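You operate a simulated robot arm through the tools that you are given. There is no shell and no other tool. Be economical: measure what you need, move in short steps, check, and stop when the job is done.

You are at the controls of a simulated robot arm. One attempt, no reset.

JOB
Stand the grey bowl beside the teal tin. It goes on the side that lies toward x -0.7, y +0.7 (a direction in the base frame), with about 3 cm between them.
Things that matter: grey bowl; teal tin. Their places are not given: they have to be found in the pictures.

Only the result counts: the job must be done as asked and must still hold three seconds after the hand-in. Knocking over, shifting, dropping, spilling or breaking anything else fails it.

ROBOT AND FRAMES
A 6-joint arm with a two-finger parallel gripper, fixed in place. Base frame: the origin is at the foot of the arm, x ahead of it, y to its left, z up; the work surface is at about z = 0. Lengths are in m, angles in rad, forces in N, time in s.
With the tool pointing down near the work surface it reaches from about 0.16 to 0.42 m from the base axis. Its first joint turns from -1.152 to 1.152 rad. Payload 1.57 kg.
Tool frame: the origin (TCP) lies between the finger pads and is the grasp point; the fingertips stand 0.03 m ahead of it; z points along the fingers, y is the line along which they close. Largest opening 0.08 m; finger width 0.017, thickness 0.012; the body of the gripper, 0.04 by 0.082 m, starts 0.08 m behind the TCP.
Orientation is told as [roll, pitch, yaw] about the base's x, y, z axes, in that order, counted from this pose: with the fingers straight down and closing along the base's y, the tool's x points along the base's -x, its y along +y and its z along -z.

CONTROLS
- The arm moves only by the tool apply_moves. Its argument "steps" is a list of rows, each a list of 5 numbers: the shift along the base's x, y, z in mm, then the turn about the base's z in rad, then the gripper command, from -1 (fully open) to 1 (shut), values between in proportion. In form: [[dx, dy, dz, spin, gripper], ...]. A call has 1 to 8 rows; each row is the pose to reach, as a shift and turn from the pose commanded when the call began. Each row takes 0.2 s and may step no farther than 0.05 m and 0.15 rad from the row before; otherwise, or with a gripper value out of range, the whole call is refused. Where a pose cannot be reached the arm comes as near as it can. A force on the tool above 40 N (or 10 N above the force at the start of the call, whichever is more), or a blocked arm, ends the call early, and 0.2 s more pass. The fingers move at their own pace (about 0.153 m/s each) and stop on an object; they squeeze with about 36 N. The grip force told is the motor's: it shows also when the fingers shut on nothing. Time passes only in rows, and 0.2 s behind the last, so rows that repeat a pose let the fingers close. The reply holds the time, the measured pose of the TCP, the force on the tool along the base axes, the opening and the grip force, in the units named above and with some noise.
- Cameras (640 x 400 px; columns grow to the right, rows downward): "scene" is fixed at [0.0599, -0.3354, 0.4358]; the picture's right is [0.69, -0.72, 0.00], its down [-0.40, -0.38, -0.83] and it looks along [0.60, 0.58, -0.55] (base axes); focal length 268 px, centre (320, 200). "wrist" rides on the gripper at [-0.032, 0, -0.078] in the tool frame; the picture's right is [0.00, -1.00, 0.00], its down [0.97, 0.00, -0.24] and it looks along [0.24, 0.00, 0.97] (tool axes); focal length 218 px, centre (320, 200).
- grab_frame(camera): a new picture of that camera. It takes no simulated time.
- locate(camera, pixels): for up to 12 pixels [column, row] of the newest picture of that camera ("zoom" is the newest enlarged one), the place [x, y, z] in the base frame of the surface seen there, good to about 0.003 m, but the place of the scene camera against the robot may be out by one fixed shift of up to 0.018 m in any direction. It takes no simulated time.
- zoom(camera, box): a new picture of the part [left, top, right, bottom] of that camera's present view, enlarged. It takes no simulated time.
- sign_off(): hands the job in; it is judged then, once.

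Keep the steps short. Do not move on a guess: measure, check each grasp and each placing, and mend mistakes. In all there are 60 turns and 26 pictures (those below and enlarged ones count). Leave the gripper open and the arm clear of the work at the hand-in unless told otherwise, and finish with a single line.

The tools are called after ">>>" as name(argument=value, ...) on one line, values as JSON. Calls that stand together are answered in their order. apply_moves: Moves the arm, as the interface text tells. Its arguments: {"type":"object","properties":{"steps":{"type":"array","items":{"type":"array","items":{"type":"number"}}}},"required":["steps"]} The other tools are called the same way: grab_frame (camera) takes a picture; locate (camera, pixels) gives the place of the surface under pixels of a picture; zoom (camera, box) takes an enlarged picture of a part of a camera's view; sign_off () hands the job in.

At the start:

```text
time: 0.0
eef_pos: [0.2032, -0.1027, 0.2517]
orientation: [0.001, -0.002, 0.0]
wrist_force: [-0.2, -0.6, 0.1]
finger_gap: 0.0803
finger_force: 0.0
```

scene: 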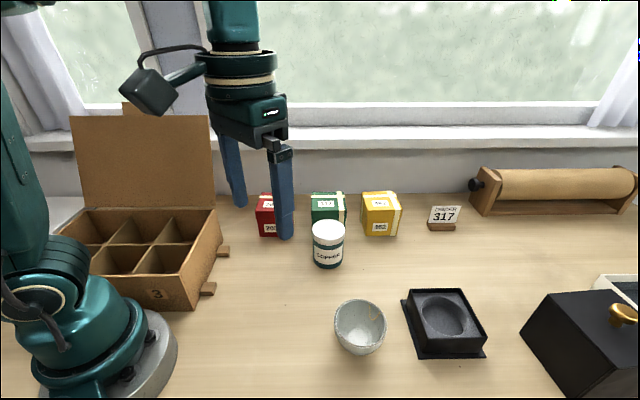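
wrist: 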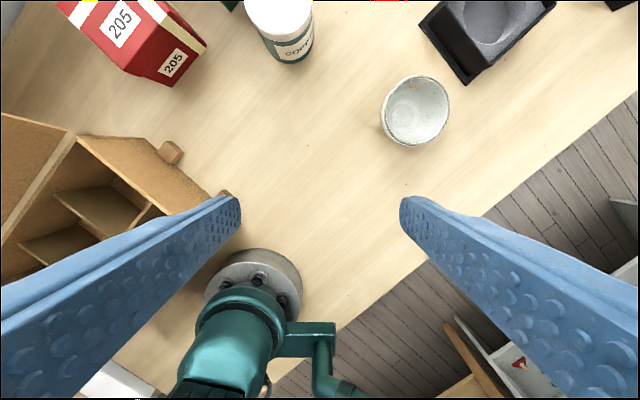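

I see the grey bowl at about (360,327) in the scene and (415,110) in the wrist view, and the teal tin at (328,244) in the scene and (282,30) in the wrist view. I'll measure points on both.

>>> locate(camera="scene", pixels=[[328, 229], [313, 230], [344, 231], [328, 266], [328, 222], [360, 340], [334, 322], [386, 322], [360, 300], [360, 355], [327, 205], [276, 215]])

>>> locate(camera="wrist", pixels=[[415, 118], [382, 110], [449, 105], [412, 77], [415, 147], [278, 8], [292, 63], [246, 15], [312, 20], [300, 150], [385, 130], [445, 85]])

>>> zoom(camera="scene", box=[240, 180, 440, 370])

>>> zoom(camera="wrist", box=[220, 0, 480, 170])

```text
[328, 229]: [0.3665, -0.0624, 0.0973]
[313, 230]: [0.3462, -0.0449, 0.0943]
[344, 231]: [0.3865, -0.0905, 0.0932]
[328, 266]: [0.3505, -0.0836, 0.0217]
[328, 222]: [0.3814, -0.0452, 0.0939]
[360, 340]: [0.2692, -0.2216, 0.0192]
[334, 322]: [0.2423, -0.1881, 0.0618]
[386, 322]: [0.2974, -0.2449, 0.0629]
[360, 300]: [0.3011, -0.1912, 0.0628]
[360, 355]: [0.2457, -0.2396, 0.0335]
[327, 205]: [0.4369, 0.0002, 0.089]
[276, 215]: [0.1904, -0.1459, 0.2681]
```

```text
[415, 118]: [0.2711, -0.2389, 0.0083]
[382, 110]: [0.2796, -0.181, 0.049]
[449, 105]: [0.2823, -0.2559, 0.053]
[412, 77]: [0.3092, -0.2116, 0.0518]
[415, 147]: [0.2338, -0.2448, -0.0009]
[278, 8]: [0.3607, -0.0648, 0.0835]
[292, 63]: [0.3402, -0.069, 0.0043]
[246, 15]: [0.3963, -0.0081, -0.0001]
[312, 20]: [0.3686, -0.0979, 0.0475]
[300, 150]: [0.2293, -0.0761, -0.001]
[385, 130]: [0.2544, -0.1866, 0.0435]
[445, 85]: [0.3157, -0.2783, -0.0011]
```

```text
2.11 times, centred on (340, 275) of scene
```

zoom: 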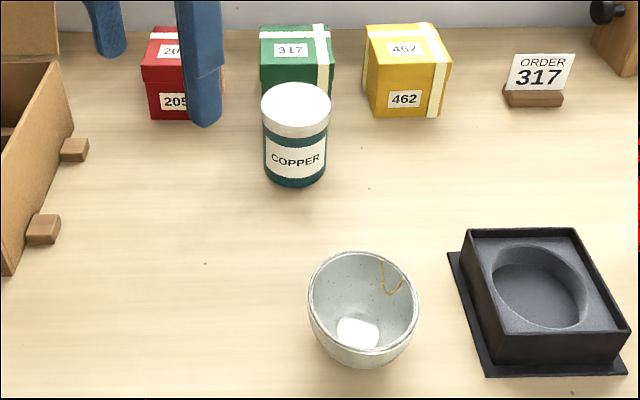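

```text
2.35 times, centred on (350, 85) of wrist
```

zoom: 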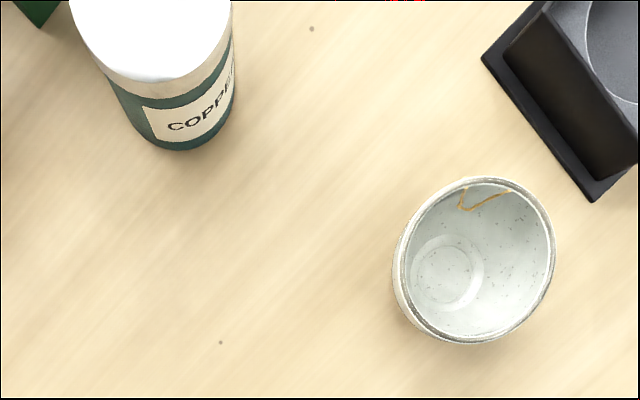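

The rim is about 0.075–0.08 m across, too wide to straddle safely. I'll grip the +y wall, well away from the gold repair seam, which lies toward +x. Next I'll measure the crate pegs, the crate wall and the tin edges, because the target lies near them.

>>> locate(camera="scene", pixels=[[208, 290], [215, 290], [226, 251], [218, 210], [185, 308], [328, 268], [314, 258], [342, 258], [320, 228], [336, 229], [258, 222], [312, 215]])

>>> locate(camera="wrist", pixels=[[182, 150], [168, 150], [228, 193], [205, 200], [275, 60], [308, 50], [270, 55], [264, 33], [300, 35], [310, 10], [120, 80], [405, 147]])

```text
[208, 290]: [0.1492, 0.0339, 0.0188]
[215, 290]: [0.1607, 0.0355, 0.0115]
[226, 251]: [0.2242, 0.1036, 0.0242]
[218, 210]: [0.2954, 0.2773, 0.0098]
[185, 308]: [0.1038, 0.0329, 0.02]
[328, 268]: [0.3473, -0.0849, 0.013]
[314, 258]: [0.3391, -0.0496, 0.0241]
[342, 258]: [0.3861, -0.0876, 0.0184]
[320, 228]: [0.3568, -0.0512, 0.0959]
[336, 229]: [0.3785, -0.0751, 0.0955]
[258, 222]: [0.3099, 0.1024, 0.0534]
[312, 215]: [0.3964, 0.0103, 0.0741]
```

```text
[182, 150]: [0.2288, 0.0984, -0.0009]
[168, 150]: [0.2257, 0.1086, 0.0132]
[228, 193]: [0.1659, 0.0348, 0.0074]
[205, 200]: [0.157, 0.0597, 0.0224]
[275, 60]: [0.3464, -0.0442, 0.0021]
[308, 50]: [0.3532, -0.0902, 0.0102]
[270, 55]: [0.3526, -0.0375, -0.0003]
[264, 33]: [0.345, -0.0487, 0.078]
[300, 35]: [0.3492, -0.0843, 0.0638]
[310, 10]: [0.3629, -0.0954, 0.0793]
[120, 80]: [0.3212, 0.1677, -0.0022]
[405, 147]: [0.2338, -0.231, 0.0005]
```

The tin centre is near (0.362,-0.067), with a top at about 0.083 m and a radius of about 0.028. The target for the bowl centre is near (0.293, 0.003). A red box stands near (0.31,0.10), so I'll grip the bowl's (-x,-y) wall with a spin of -45°. That keeps the gripper away from the tin, the red box and the seam. Now I'll go above the bowl for a closer look.

>>> apply_moves(steps=[[12, -19, -5, -0.131, -1], [23, -38, -10, -0.262, -1], [35, -58, -15, -0.393, -1], [46, -77, -20, -0.524, -1], [58, -96, -25, -0.655, -1], [69, -115, -30, -0.785, -1], [69, -115, -30, -0.785, -1]])

>>> grab_frame(camera="wrist")

```text
time: 1.6
eef_pos: [0.2734, -0.2202, 0.2223]
orientation: [0.001, 0.0, -0.788]
wrist_force: [-1.5, -0.9, 0.2]
finger_gap: 0.0802
finger_force: 0.0
```

```text
21 pictures are left
```

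wrist: 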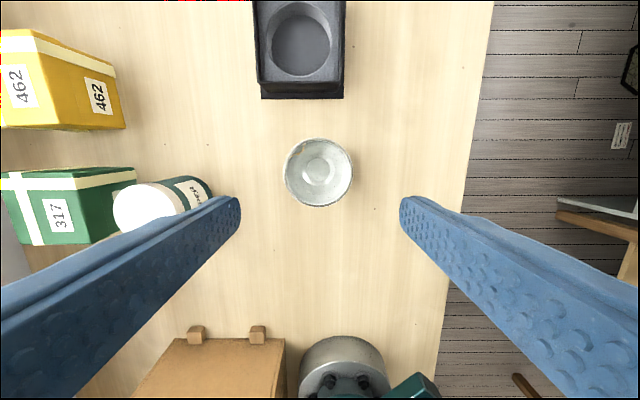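

The bowl is centred at (319,173) in the wrist view. I'll measure its rim and floor, and the tin.

>>> locate(camera="wrist", pixels=[[286, 173], [351, 173], [319, 140], [319, 206], [296, 149], [342, 149], [342, 196], [296, 196], [319, 172], [116, 208], [158, 208], [138, 190]])

>>> zoom(camera="wrist", box=[260, 120, 380, 220])

```text
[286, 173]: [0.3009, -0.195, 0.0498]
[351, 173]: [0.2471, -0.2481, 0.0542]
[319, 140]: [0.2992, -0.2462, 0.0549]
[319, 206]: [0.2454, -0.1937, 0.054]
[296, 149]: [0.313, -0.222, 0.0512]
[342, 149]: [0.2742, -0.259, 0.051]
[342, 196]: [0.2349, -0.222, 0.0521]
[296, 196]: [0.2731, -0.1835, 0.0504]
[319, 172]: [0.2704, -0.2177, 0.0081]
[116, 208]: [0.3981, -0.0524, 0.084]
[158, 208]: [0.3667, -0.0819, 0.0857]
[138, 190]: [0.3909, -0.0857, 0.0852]
```

```text
4.00 times, centred on (320, 170) of wrist
```

zoom: 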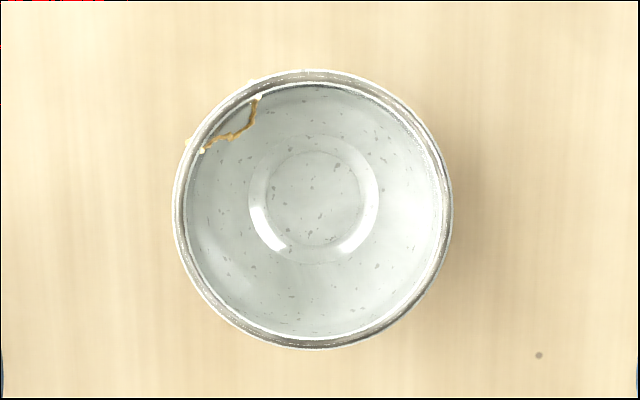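

The bowl centre is (0.2735,-0.2212), the rim diameter about 0.078 and the rim height 0.054. The seam is at the upper left, opposite the grip side. I'll go above the right-hand rim point (0.247,-0.247) with the fingers half open, stop with the tips above the rim, and check.

>>> apply_moves(steps=[[-13, -14, -20, 0, 0], [-26, -27, -50, 0, 0], [-26, -27, -85, 0, 0], [-26, -27, -118, 0, 0], [-26, -27, -118, 0, 0]])

>>> grab_frame(camera="wrist")

```text
time: 2.8
eef_pos: [0.2483, -0.2478, 0.1032]
orientation: [-0.001, 0.0, -0.785]
wrist_force: [-0.6, 0.5, -0.2]
finger_gap: 0.0397
finger_force: 0.1
```

```text
19 pictures are left
```

wrist: 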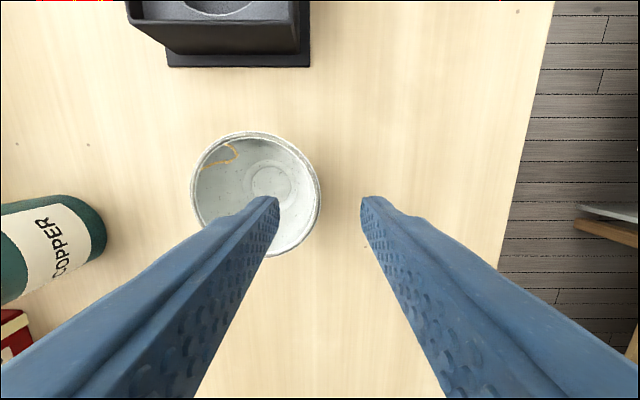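

The fingers straddle the right rim, with the inner tip over the inside of the bowl and the outer one clear. I'll descend until the tips are about 20 mm below the rim.

>>> apply_moves(steps=[[0, 0, -15, 0, 0], [0, 0, -30, 0, 0], [0, 0, -39, 0, 0], [0, 0, -39, 0, 0]])

>>> grab_frame(camera="wrist")

```text
time: 3.8
eef_pos: [0.2476, -0.246, 0.0635]
orientation: [0.001, -0.001, -0.785]
wrist_force: [0.7, -0.4, -0.4]
finger_gap: 0.0398
finger_force: 0.1
```

```text
18 pictures are left
```

wrist: 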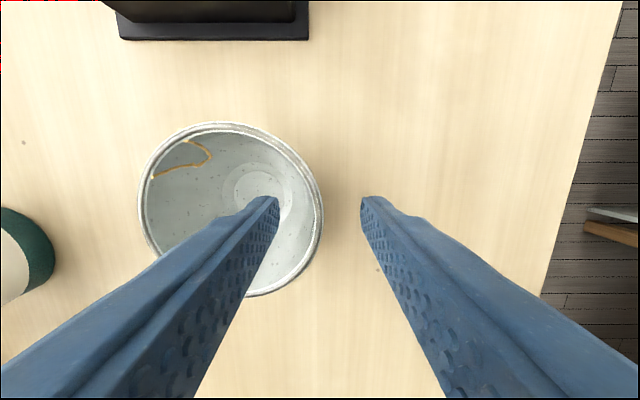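

The wall at about column 322 lies between the fingers, and there is no contact force. I'll close on the wall.

>>> apply_moves(steps=[[0, 0, 0, 0, 0.4], [0, 0, 0, 0, 0.7], [0, 0, 0, 0, 1], [0, 0, 0, 0, 1], [0, 0, 0, 0, 1]])

>>> grab_frame(camera="wrist")

```text
time: 5.0
eef_pos: [0.2478, -0.2452, 0.0635]
orientation: [0.001, 0.0, -0.784]
wrist_force: [3.0, 3.2, 13.5]
finger_gap: 0.0155
finger_force: 31.0
```

```text
17 pictures are left
```

wrist: 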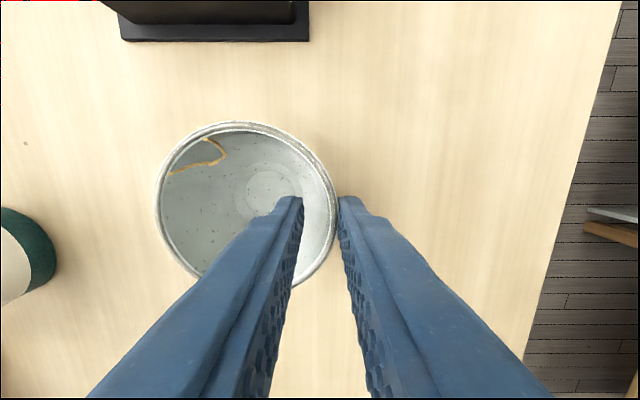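

The gap is 15.5 mm and there is a 13 N upward push. The inner tip is wedged low on the sloping wall, which makes a poor grip that would tilt the bowl. I'll open, rise to a shallower depth where the wall is steeper, and measure again.

>>> apply_moves(steps=[[0, 0, 0, 0, 0.3], [0, 0, 0, 0, 0.2], [0, 0, 10, 0, 0.2], [0, 0, 10, 0, 0.2]])

>>> grab_frame(camera="wrist")

```text
time: 6.0
eef_pos: [0.2472, -0.2439, 0.0749]
orientation: [0.0, 0.0, -0.786]
wrist_force: [-0.1, -0.3, 0.0]
finger_gap: 0.0319
finger_force: 0.1
```

```text
16 pictures are left
```

wrist: 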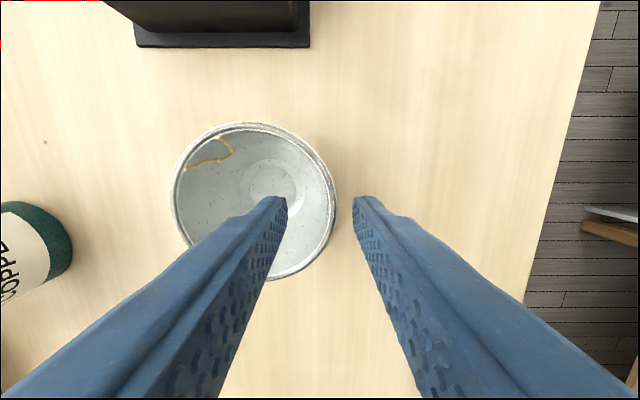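

The bowl sits flat again, with its wall at about column 333 and the finger midline at 320. I'll measure the rim again.

>>> locate(camera="wrist", pixels=[[334, 200], [329, 200], [324, 200], [174, 200], [245, 125], [190, 153], [337, 200], [320, 160], [270, 185], [310, 200]])

>>> zoom(camera="wrist", box=[160, 110, 380, 290])

```text
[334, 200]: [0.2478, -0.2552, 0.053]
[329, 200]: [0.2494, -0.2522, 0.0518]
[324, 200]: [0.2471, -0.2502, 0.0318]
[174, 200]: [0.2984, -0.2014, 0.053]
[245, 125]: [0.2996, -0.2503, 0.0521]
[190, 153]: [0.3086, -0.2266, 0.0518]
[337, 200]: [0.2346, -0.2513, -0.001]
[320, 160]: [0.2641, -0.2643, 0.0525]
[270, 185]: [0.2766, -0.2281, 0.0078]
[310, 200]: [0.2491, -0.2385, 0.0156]
```

```text
2.22 times, centred on (270, 200) of wrist
```

zoom: 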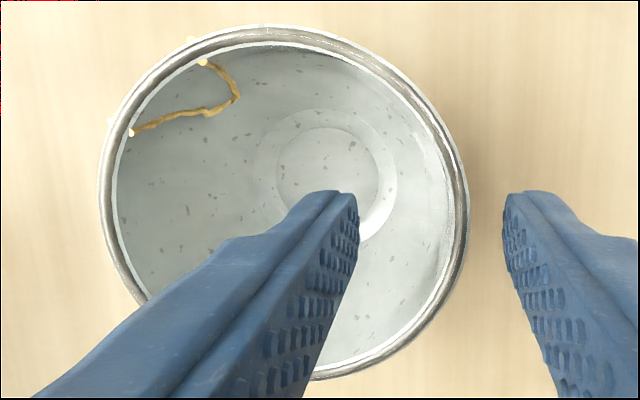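

The bowl centre is now about (0.270,-0.226), so the wall to grip is about (0.245,-0.252). I'll shift by (-2,-8,-2) mm to centre on it, with the tips about 11 mm below the rim, and then close gently.

>>> apply_moves(steps=[[-2, -8, 0, 0, 0.2], [-2, -8, -2, 0, 0.2], [-2, -8, -2, 0, 0.5], [-2, -8, -2, 0, 0.8], [-2, -8, -2, 0, 1], [-2, -8, -2, 0, 1], [-2, -8, -2, 0, 1]])

>>> grab_frame(camera="wrist")

```text
time: 7.6
eef_pos: [0.2468, -0.253, 0.0732]
orientation: [0.0, -0.002, -0.785]
wrist_force: [0.6, 2.9, 10.4]
finger_gap: 0.0117
finger_force: 29.2
```

```text
14 pictures are left
```

wrist: 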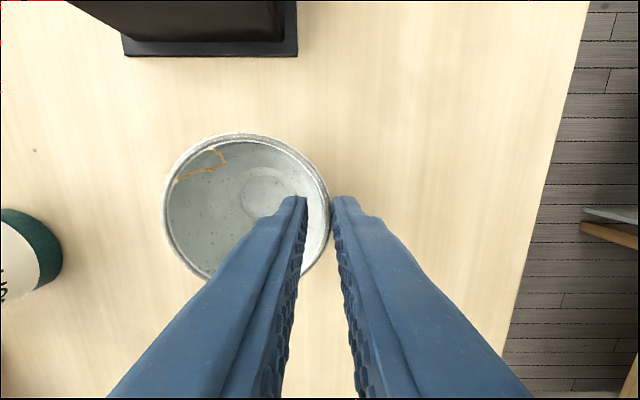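

The gap is now 11.7 mm and the bowl is still flat on the table, with a moderate reaction force. I'll do a small test lift and check how it hangs.

>>> apply_moves(steps=[[0, 0, 4, 0, 1], [0, 0, 8, 0, 1], [0, 0, 14, 0, 1], [0, 0, 20, 0, 1], [0, 0, 20, 0, 1]])

>>> grab_frame(camera="wrist")

>>> zoom(camera="scene", box=[260, 200, 460, 380])

```text
time: 8.8
eef_pos: [0.2444, -0.2537, 0.0941]
orientation: [0.001, 0.0, -0.784]
wrist_force: [0.3, -0.1, -0.7]
finger_gap: 0.0098
finger_force: 28.0
```

```text
13 pictures are left
```

wrist: 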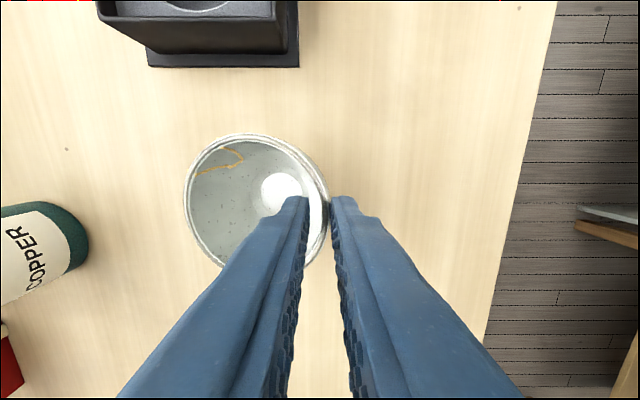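

```text
2.22 times, centred on (360, 290) of scene
```

zoom: 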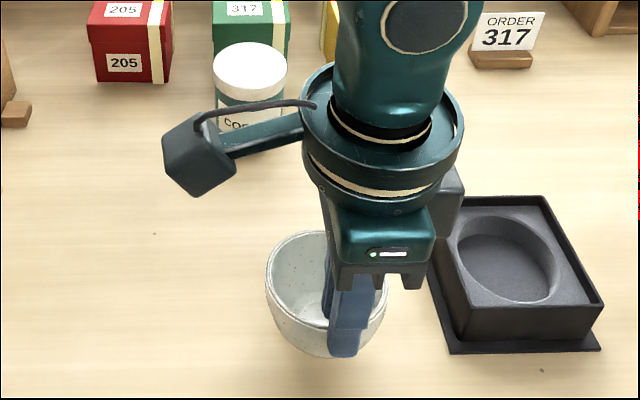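

The bowl has tilted a little and the gap is 9.8 mm. I'll measure whether it is really off the table and how much it tilts.

>>> locate(camera="wrist", pixels=[[186, 195], [240, 136], [197, 160], [317, 170], [323, 190], [278, 190], [290, 145], [323, 205]])

>>> apply_moves(steps=[[0, 0, 15, 0, 1], [0, 0, 30, 0, 1], [0, 0, 30, 0, 1]])

>>> grab_frame(camera="wrist")

```text
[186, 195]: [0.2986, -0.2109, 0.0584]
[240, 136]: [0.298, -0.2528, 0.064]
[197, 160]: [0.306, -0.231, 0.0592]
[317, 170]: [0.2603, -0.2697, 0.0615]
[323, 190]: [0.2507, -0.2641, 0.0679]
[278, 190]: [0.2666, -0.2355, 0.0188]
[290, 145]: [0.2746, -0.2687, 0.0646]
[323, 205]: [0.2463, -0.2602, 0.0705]
```

```text
time: 9.6
eef_pos: [0.2439, -0.2544, 0.1231]
orientation: [0.0, 0.001, -0.786]
wrist_force: [-1.1, 0.7, 0.4]
finger_gap: 0.0
finger_force: 21.3
```

```text
11 pictures are left
```

wrist: 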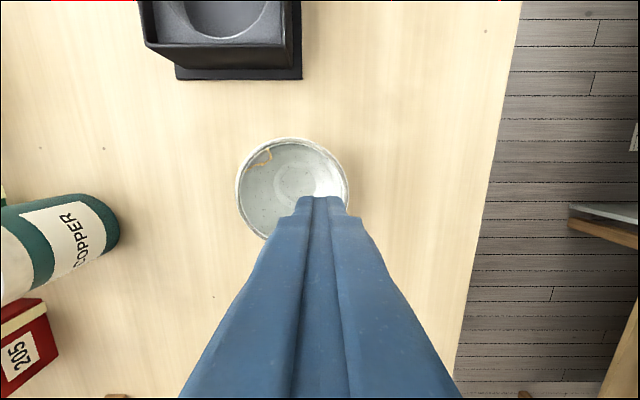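

The shallow grip slipped off (gap 0). The bowl is standing upright on the table again at about (293,188), undamaged. A deeper grip is needed, so the wall can settle against the length of the pads. I'll locate the rim again in this picture.

>>> locate(camera="wrist", pixels=[[238, 188], [347, 188], [293, 140], [254, 152], [332, 152], [345, 175], [242, 210], [295, 185], [255, 228], [340, 163]])

>>> apply_moves(steps=[[0, 0, 0, 0, 0], [0, 0, 0, 0, 0]])

```text
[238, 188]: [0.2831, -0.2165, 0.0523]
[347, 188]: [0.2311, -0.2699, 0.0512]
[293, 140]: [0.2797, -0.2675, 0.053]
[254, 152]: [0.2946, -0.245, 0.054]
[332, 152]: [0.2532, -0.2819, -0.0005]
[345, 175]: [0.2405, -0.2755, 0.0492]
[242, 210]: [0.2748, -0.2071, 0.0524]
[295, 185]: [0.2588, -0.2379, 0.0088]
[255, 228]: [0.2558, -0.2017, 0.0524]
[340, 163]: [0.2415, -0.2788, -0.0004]
```

```text
time: 10.2
eef_pos: [0.2451, -0.2536, 0.123]
orientation: [0.001, -0.001, -0.785]
wrist_force: [0.0, 0.5, 0.3]
finger_gap: 0.04
finger_force: 0.0
```

The bowl centre is about (0.2565,-0.2405). I'll grip at (0.231,-0.266), going down to TCP z≈0.056 so the tips are about 28 mm below the rim and still above the bowl floor.

>>> apply_moves(steps=[[-13, -12, 0, 0, 0], [-13, -12, -20, 0, 0], [-13, -12, -40, 0, 0], [-13, -12, -55, 0, 0], [-13, -12, -66, 0, 0], [-13, -12, -66, 0, 0]])

>>> grab_frame(camera="wrist")

```text
time: 11.6
eef_pos: [0.232, -0.2652, 0.0567]
orientation: [-0.001, 0.0, -0.786]
wrist_force: [-0.1, -0.3, 0.5]
finger_gap: 0.0397
finger_force: 0.0
```

```text
10 pictures are left
```

wrist: 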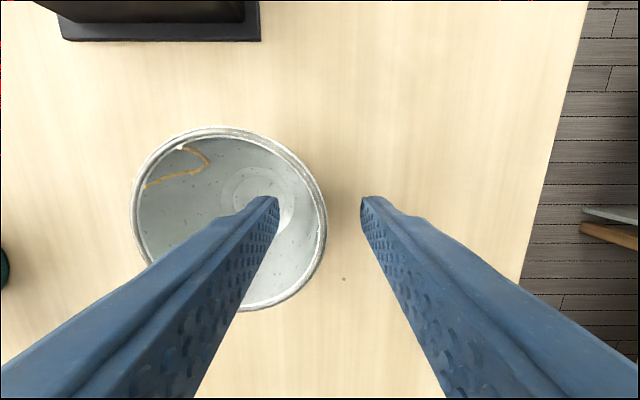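

It is well aligned, with the wall at column 320 and no contact. I'll close fully, then lift slowly in the same call.

>>> apply_moves(steps=[[0, 0, 0, 0, 0.5], [0, 0, 0, 0, 1], [0, 0, 0, 0, 1], [0, 0, 2, 0, 1], [0, 0, 5, 0, 1], [0, 0, 9, 0, 1], [0, 0, 14, 0, 1], [0, 0, 20, 0, 1]])

>>> apply_moves(steps=[[0, 0, 6, 0, 1], [0, 0, 12, 0, 1], [0, 0, 18, 0, 1], [0, 0, 18, 0, 1]])

>>> grab_frame(camera="wrist")

```text
time: 13.4
eef_pos: [0.2318, -0.2661, 0.0767]
orientation: [-0.001, -0.001, -0.787]
wrist_force: [-0.1, -0.1, -1.8]
finger_gap: 0.0137
finger_force: 30.0
```

```text
time: 14.4
eef_pos: [0.2318, -0.2664, 0.0957]
orientation: [0.0, 0.002, -0.785]
wrist_force: [0.2, -0.1, -1.5]
finger_gap: 0.0138
finger_force: 30.4
```

```text
9 pictures are left
```

wrist: 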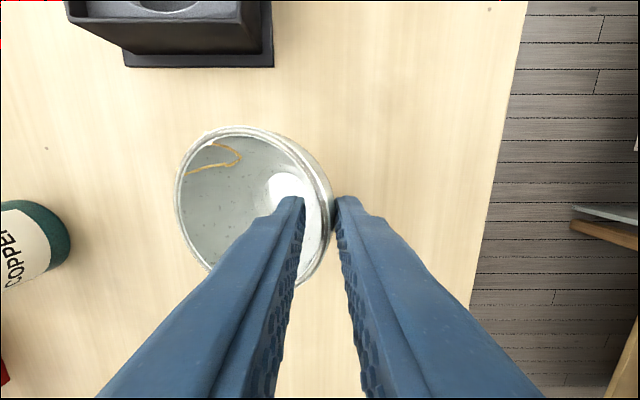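

It holds: the gap is steady at 13.8 mm and the weight reads about 1.6 N. I'll measure the tilt and the lowest point, and the tin once more.

>>> locate(camera="wrist", pixels=[[177, 190], [240, 129], [190, 155], [327, 185], [318, 165], [285, 185], [300, 148], [205, 262]])

>>> apply_moves(steps=[[0, 0, 25, 0, 1], [0, 0, 50, 0, 1], [0, 0, 75, 0, 1], [0, 0, 75, 0, 1]])

```text
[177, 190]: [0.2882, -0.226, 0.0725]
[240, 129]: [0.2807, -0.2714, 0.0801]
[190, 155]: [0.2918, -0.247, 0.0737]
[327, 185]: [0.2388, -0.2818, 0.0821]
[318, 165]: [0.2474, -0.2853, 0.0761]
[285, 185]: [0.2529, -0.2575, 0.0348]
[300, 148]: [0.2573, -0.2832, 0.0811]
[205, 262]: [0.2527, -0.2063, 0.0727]
```

```text
time: 15.4
eef_pos: [0.2321, -0.2668, 0.1703]
orientation: [0.0, 0.0, -0.785]
wrist_force: [0.8, -0.3, -1.6]
finger_gap: 0.0136
finger_force: 30.5
```

The bowl is held with only about 10° of tilt, and its bottom is around z 0.10, above the tin. The target bowl centre is about (0.299,0.002), so the TCP goes to about (0.277,-0.020). I'll raise a little, carry it across, and look at the tin from there.

>>> apply_moves(steps=[[0, 0, 20, 0, 1], [5, 27, 25, 0, 1], [12, 64, 25, 0, 1], [20, 108, 25, 0, 1], [28, 152, 25, 0, 1], [36, 196, 25, 0, 1], [42, 230, 25, 0, 1], [45, 247, 25, 0, 1]])

>>> grab_frame(camera="wrist")

```text
time: 17.2
eef_pos: [0.2775, -0.0191, 0.1951]
orientation: [0.0, -0.001, -0.785]
wrist_force: [0.0, 0.1, -1.3]
finger_gap: 0.0135
finger_force: 30.5
```

```text
8 pictures are left
```

wrist: 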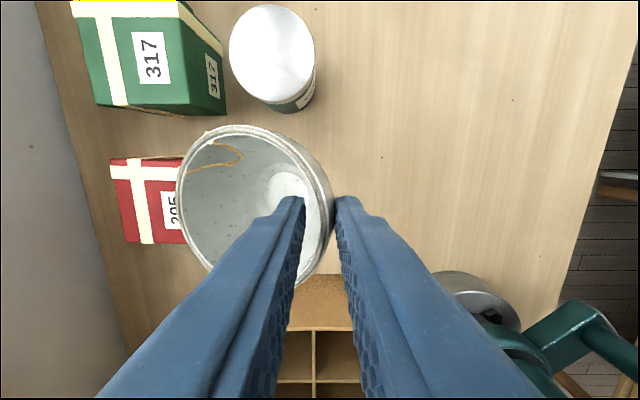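

The tin and the red box are both clearly visible. I'll measure the tin's top rim and the red box's near edges.

>>> locate(camera="wrist", pixels=[[231, 50], [314, 55], [270, 6], [276, 98], [242, 20], [302, 22], [245, 85], [308, 80], [272, 50], [296, 112], [183, 240], [165, 200]])

```text
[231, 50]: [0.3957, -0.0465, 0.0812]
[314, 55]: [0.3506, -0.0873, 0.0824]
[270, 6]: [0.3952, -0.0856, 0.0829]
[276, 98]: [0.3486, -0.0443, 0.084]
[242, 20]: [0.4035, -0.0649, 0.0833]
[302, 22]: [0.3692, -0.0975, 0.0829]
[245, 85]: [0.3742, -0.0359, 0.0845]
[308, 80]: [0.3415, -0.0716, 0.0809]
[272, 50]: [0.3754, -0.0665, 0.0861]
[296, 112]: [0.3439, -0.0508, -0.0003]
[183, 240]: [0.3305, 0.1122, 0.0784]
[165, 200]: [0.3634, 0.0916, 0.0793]
```

The tin centre is (0.372,-0.067) with a radius of 0.031, so the bowl centre target is (0.302,0.004). I'll shift by (1,3) mm and descend to just above first contact (TCP about 0.085), then check in the scene view that the camera box clears the crate.

>>> apply_moves(steps=[[1, 3, -20, 0, 1], [1, 3, -50, 0, 1], [1, 3, -80, 0, 1], [1, 3, -100, 0, 1], [1, 3, -110, 0, 1], [1, 3, -110, 0, 1]])

>>> grab_frame(camera="scene")

```text
time: 18.6
eef_pos: [0.2774, -0.0152, 0.0844]
orientation: [0.0, 0.0, -0.788]
wrist_force: [0.4, -0.9, -0.8]
finger_gap: 0.0137
finger_force: 29.9
```

```text
7 pictures are left
```

scene: 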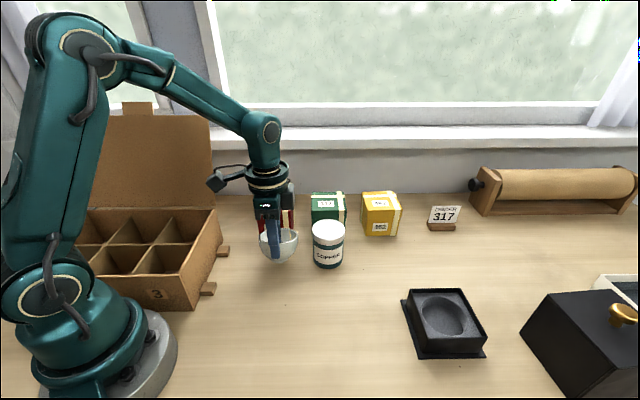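

Everything is clear of the crate and the tin. I'll lower slowly to first contact.

>>> apply_moves(steps=[[0, 0, -4, 0, 1], [0, 0, -8, 0, 1], [0, 0, -11, 0, 1], [0, 0, -14, 0, 1]])

```text
time: 19.6
eef_pos: [0.2786, -0.0165, 0.0715]
orientation: [0.0, -0.001, -0.783]
wrist_force: [-3.7, -3.5, 9.5]
finger_gap: 0.0138
finger_force: 30.4
```

Contact is made, with about 11 N more upward force. I'll lower a little further in small steps so the bowl settles level.

>>> apply_moves(steps=[[0, 0, -1, 0, 1], [0, 0, -2, 0, 1], [0, 0, -3, 0, 1], [0, 0, -4, 0, 1]])

```text
time: 20.6
eef_pos: [0.2785, -0.0157, 0.0666]
orientation: [0.001, 0.0, -0.785]
wrist_force: [-6.7, -7.7, 20.7]
finger_gap: 0.0147
finger_force: 30.1
```

The bowl is nearly level now, since the gap is widening and the force is 21 N. I'll open in small stages.

>>> apply_moves(steps=[[0, 0, 0, 0, 0.62], [0, 0, 0, 0, 0.55], [0, 0, 0, 0, 0.45], [0, 0, 0, 0, 0.3], [0, 0, 0, 0, 0.1], [0, 0, 0, 0, 0.1]])

>>> grab_frame(camera="wrist")

```text
time: 22.0
eef_pos: [0.2784, -0.0161, 0.0668]
orientation: [0.001, 0.001, -0.786]
wrist_force: [0.7, 0.3, 0.2]
finger_gap: 0.036
finger_force: 0.0
```

```text
6 pictures are left
```

wrist: 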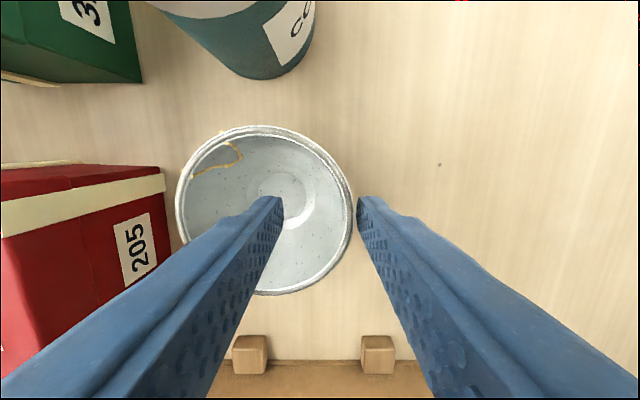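

The bowl stands flat and the fingers are free. I'll ease 3 mm outward, rise straight up, and measure from above.

>>> apply_moves(steps=[[-2, -2, 0, 0, 0.1], [-2, -2, 10, 0, 0.1], [-2, -2, 30, 0, 0.1], [-2, -2, 60, 0, 0.1], [-2, -2, 95, 0, -0.5], [-2, -2, 130, 0, -1], [-2, -2, 130, 0, -1]])

>>> grab_frame(camera="wrist")

```text
time: 23.6
eef_pos: [0.2766, -0.0171, 0.1976]
orientation: [-0.001, -0.001, -0.786]
wrist_force: [0.0, -0.4, -0.3]
finger_gap: 0.0802
finger_force: 0.0
```

```text
5 pictures are left
```

wrist: 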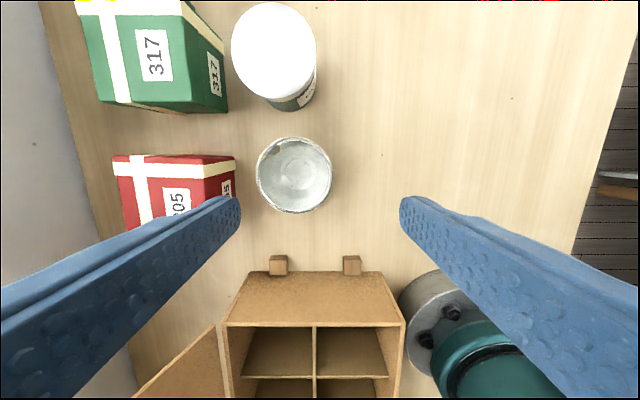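

The bowl is upright between the tin and the crate. I'll measure its rim and the tin's.

>>> locate(camera="wrist", pixels=[[258, 174], [330, 174], [294, 139], [294, 211], [269, 149], [319, 200], [319, 149], [233, 48], [314, 53], [272, 5], [277, 96], [295, 110]])

```text
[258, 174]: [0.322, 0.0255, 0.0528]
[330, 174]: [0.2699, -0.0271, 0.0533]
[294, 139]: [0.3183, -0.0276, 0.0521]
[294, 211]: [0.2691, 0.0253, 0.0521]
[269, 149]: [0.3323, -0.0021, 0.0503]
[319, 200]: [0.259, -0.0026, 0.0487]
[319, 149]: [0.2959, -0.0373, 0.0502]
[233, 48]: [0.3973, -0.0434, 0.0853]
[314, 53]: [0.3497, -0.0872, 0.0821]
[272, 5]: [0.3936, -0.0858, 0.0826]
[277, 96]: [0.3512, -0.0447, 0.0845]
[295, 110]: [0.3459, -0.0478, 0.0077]
```

The bowl centre is (0.295,-0.0015) and the tin centre (0.373,-0.066), giving a gap of about 31 mm. The direction is (-0.77,+0.64), within about 5° of the one asked. The tin has not moved. I'll raise the arm clear and do a final scene check.

>>> apply_moves(steps=[[0, -20, 20, 0, -1], [0, -50, 40, 0, -1], [0, -90, 50, 0, -1], [0, -90, 50, 0, -1]])

>>> grab_frame(camera="scene")

```text
time: 24.6
eef_pos: [0.2758, -0.1082, 0.2463]
orientation: [-0.001, 0.0, -0.784]
wrist_force: [-0.2, -0.4, 0.1]
finger_gap: 0.0799
finger_force: 0.0
```

```text
4 pictures are left
```

scene: 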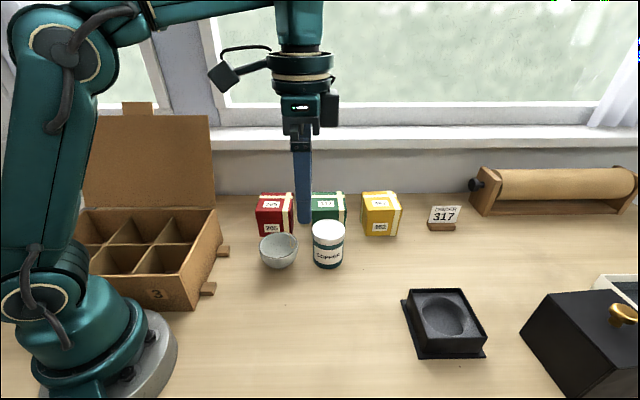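

The bowl stands upright beside the tin, nothing else has moved, and the gripper is open and clear. I'm handing in.

>>> sign_off()

```text
The job is handed in.
```

The grey bowl stands upright about 3 cm from the teal tin, on the side toward x -0.7, y +0.7 (about 5° off that line), after one earlier grip slipped and let it settle back upright on the table.
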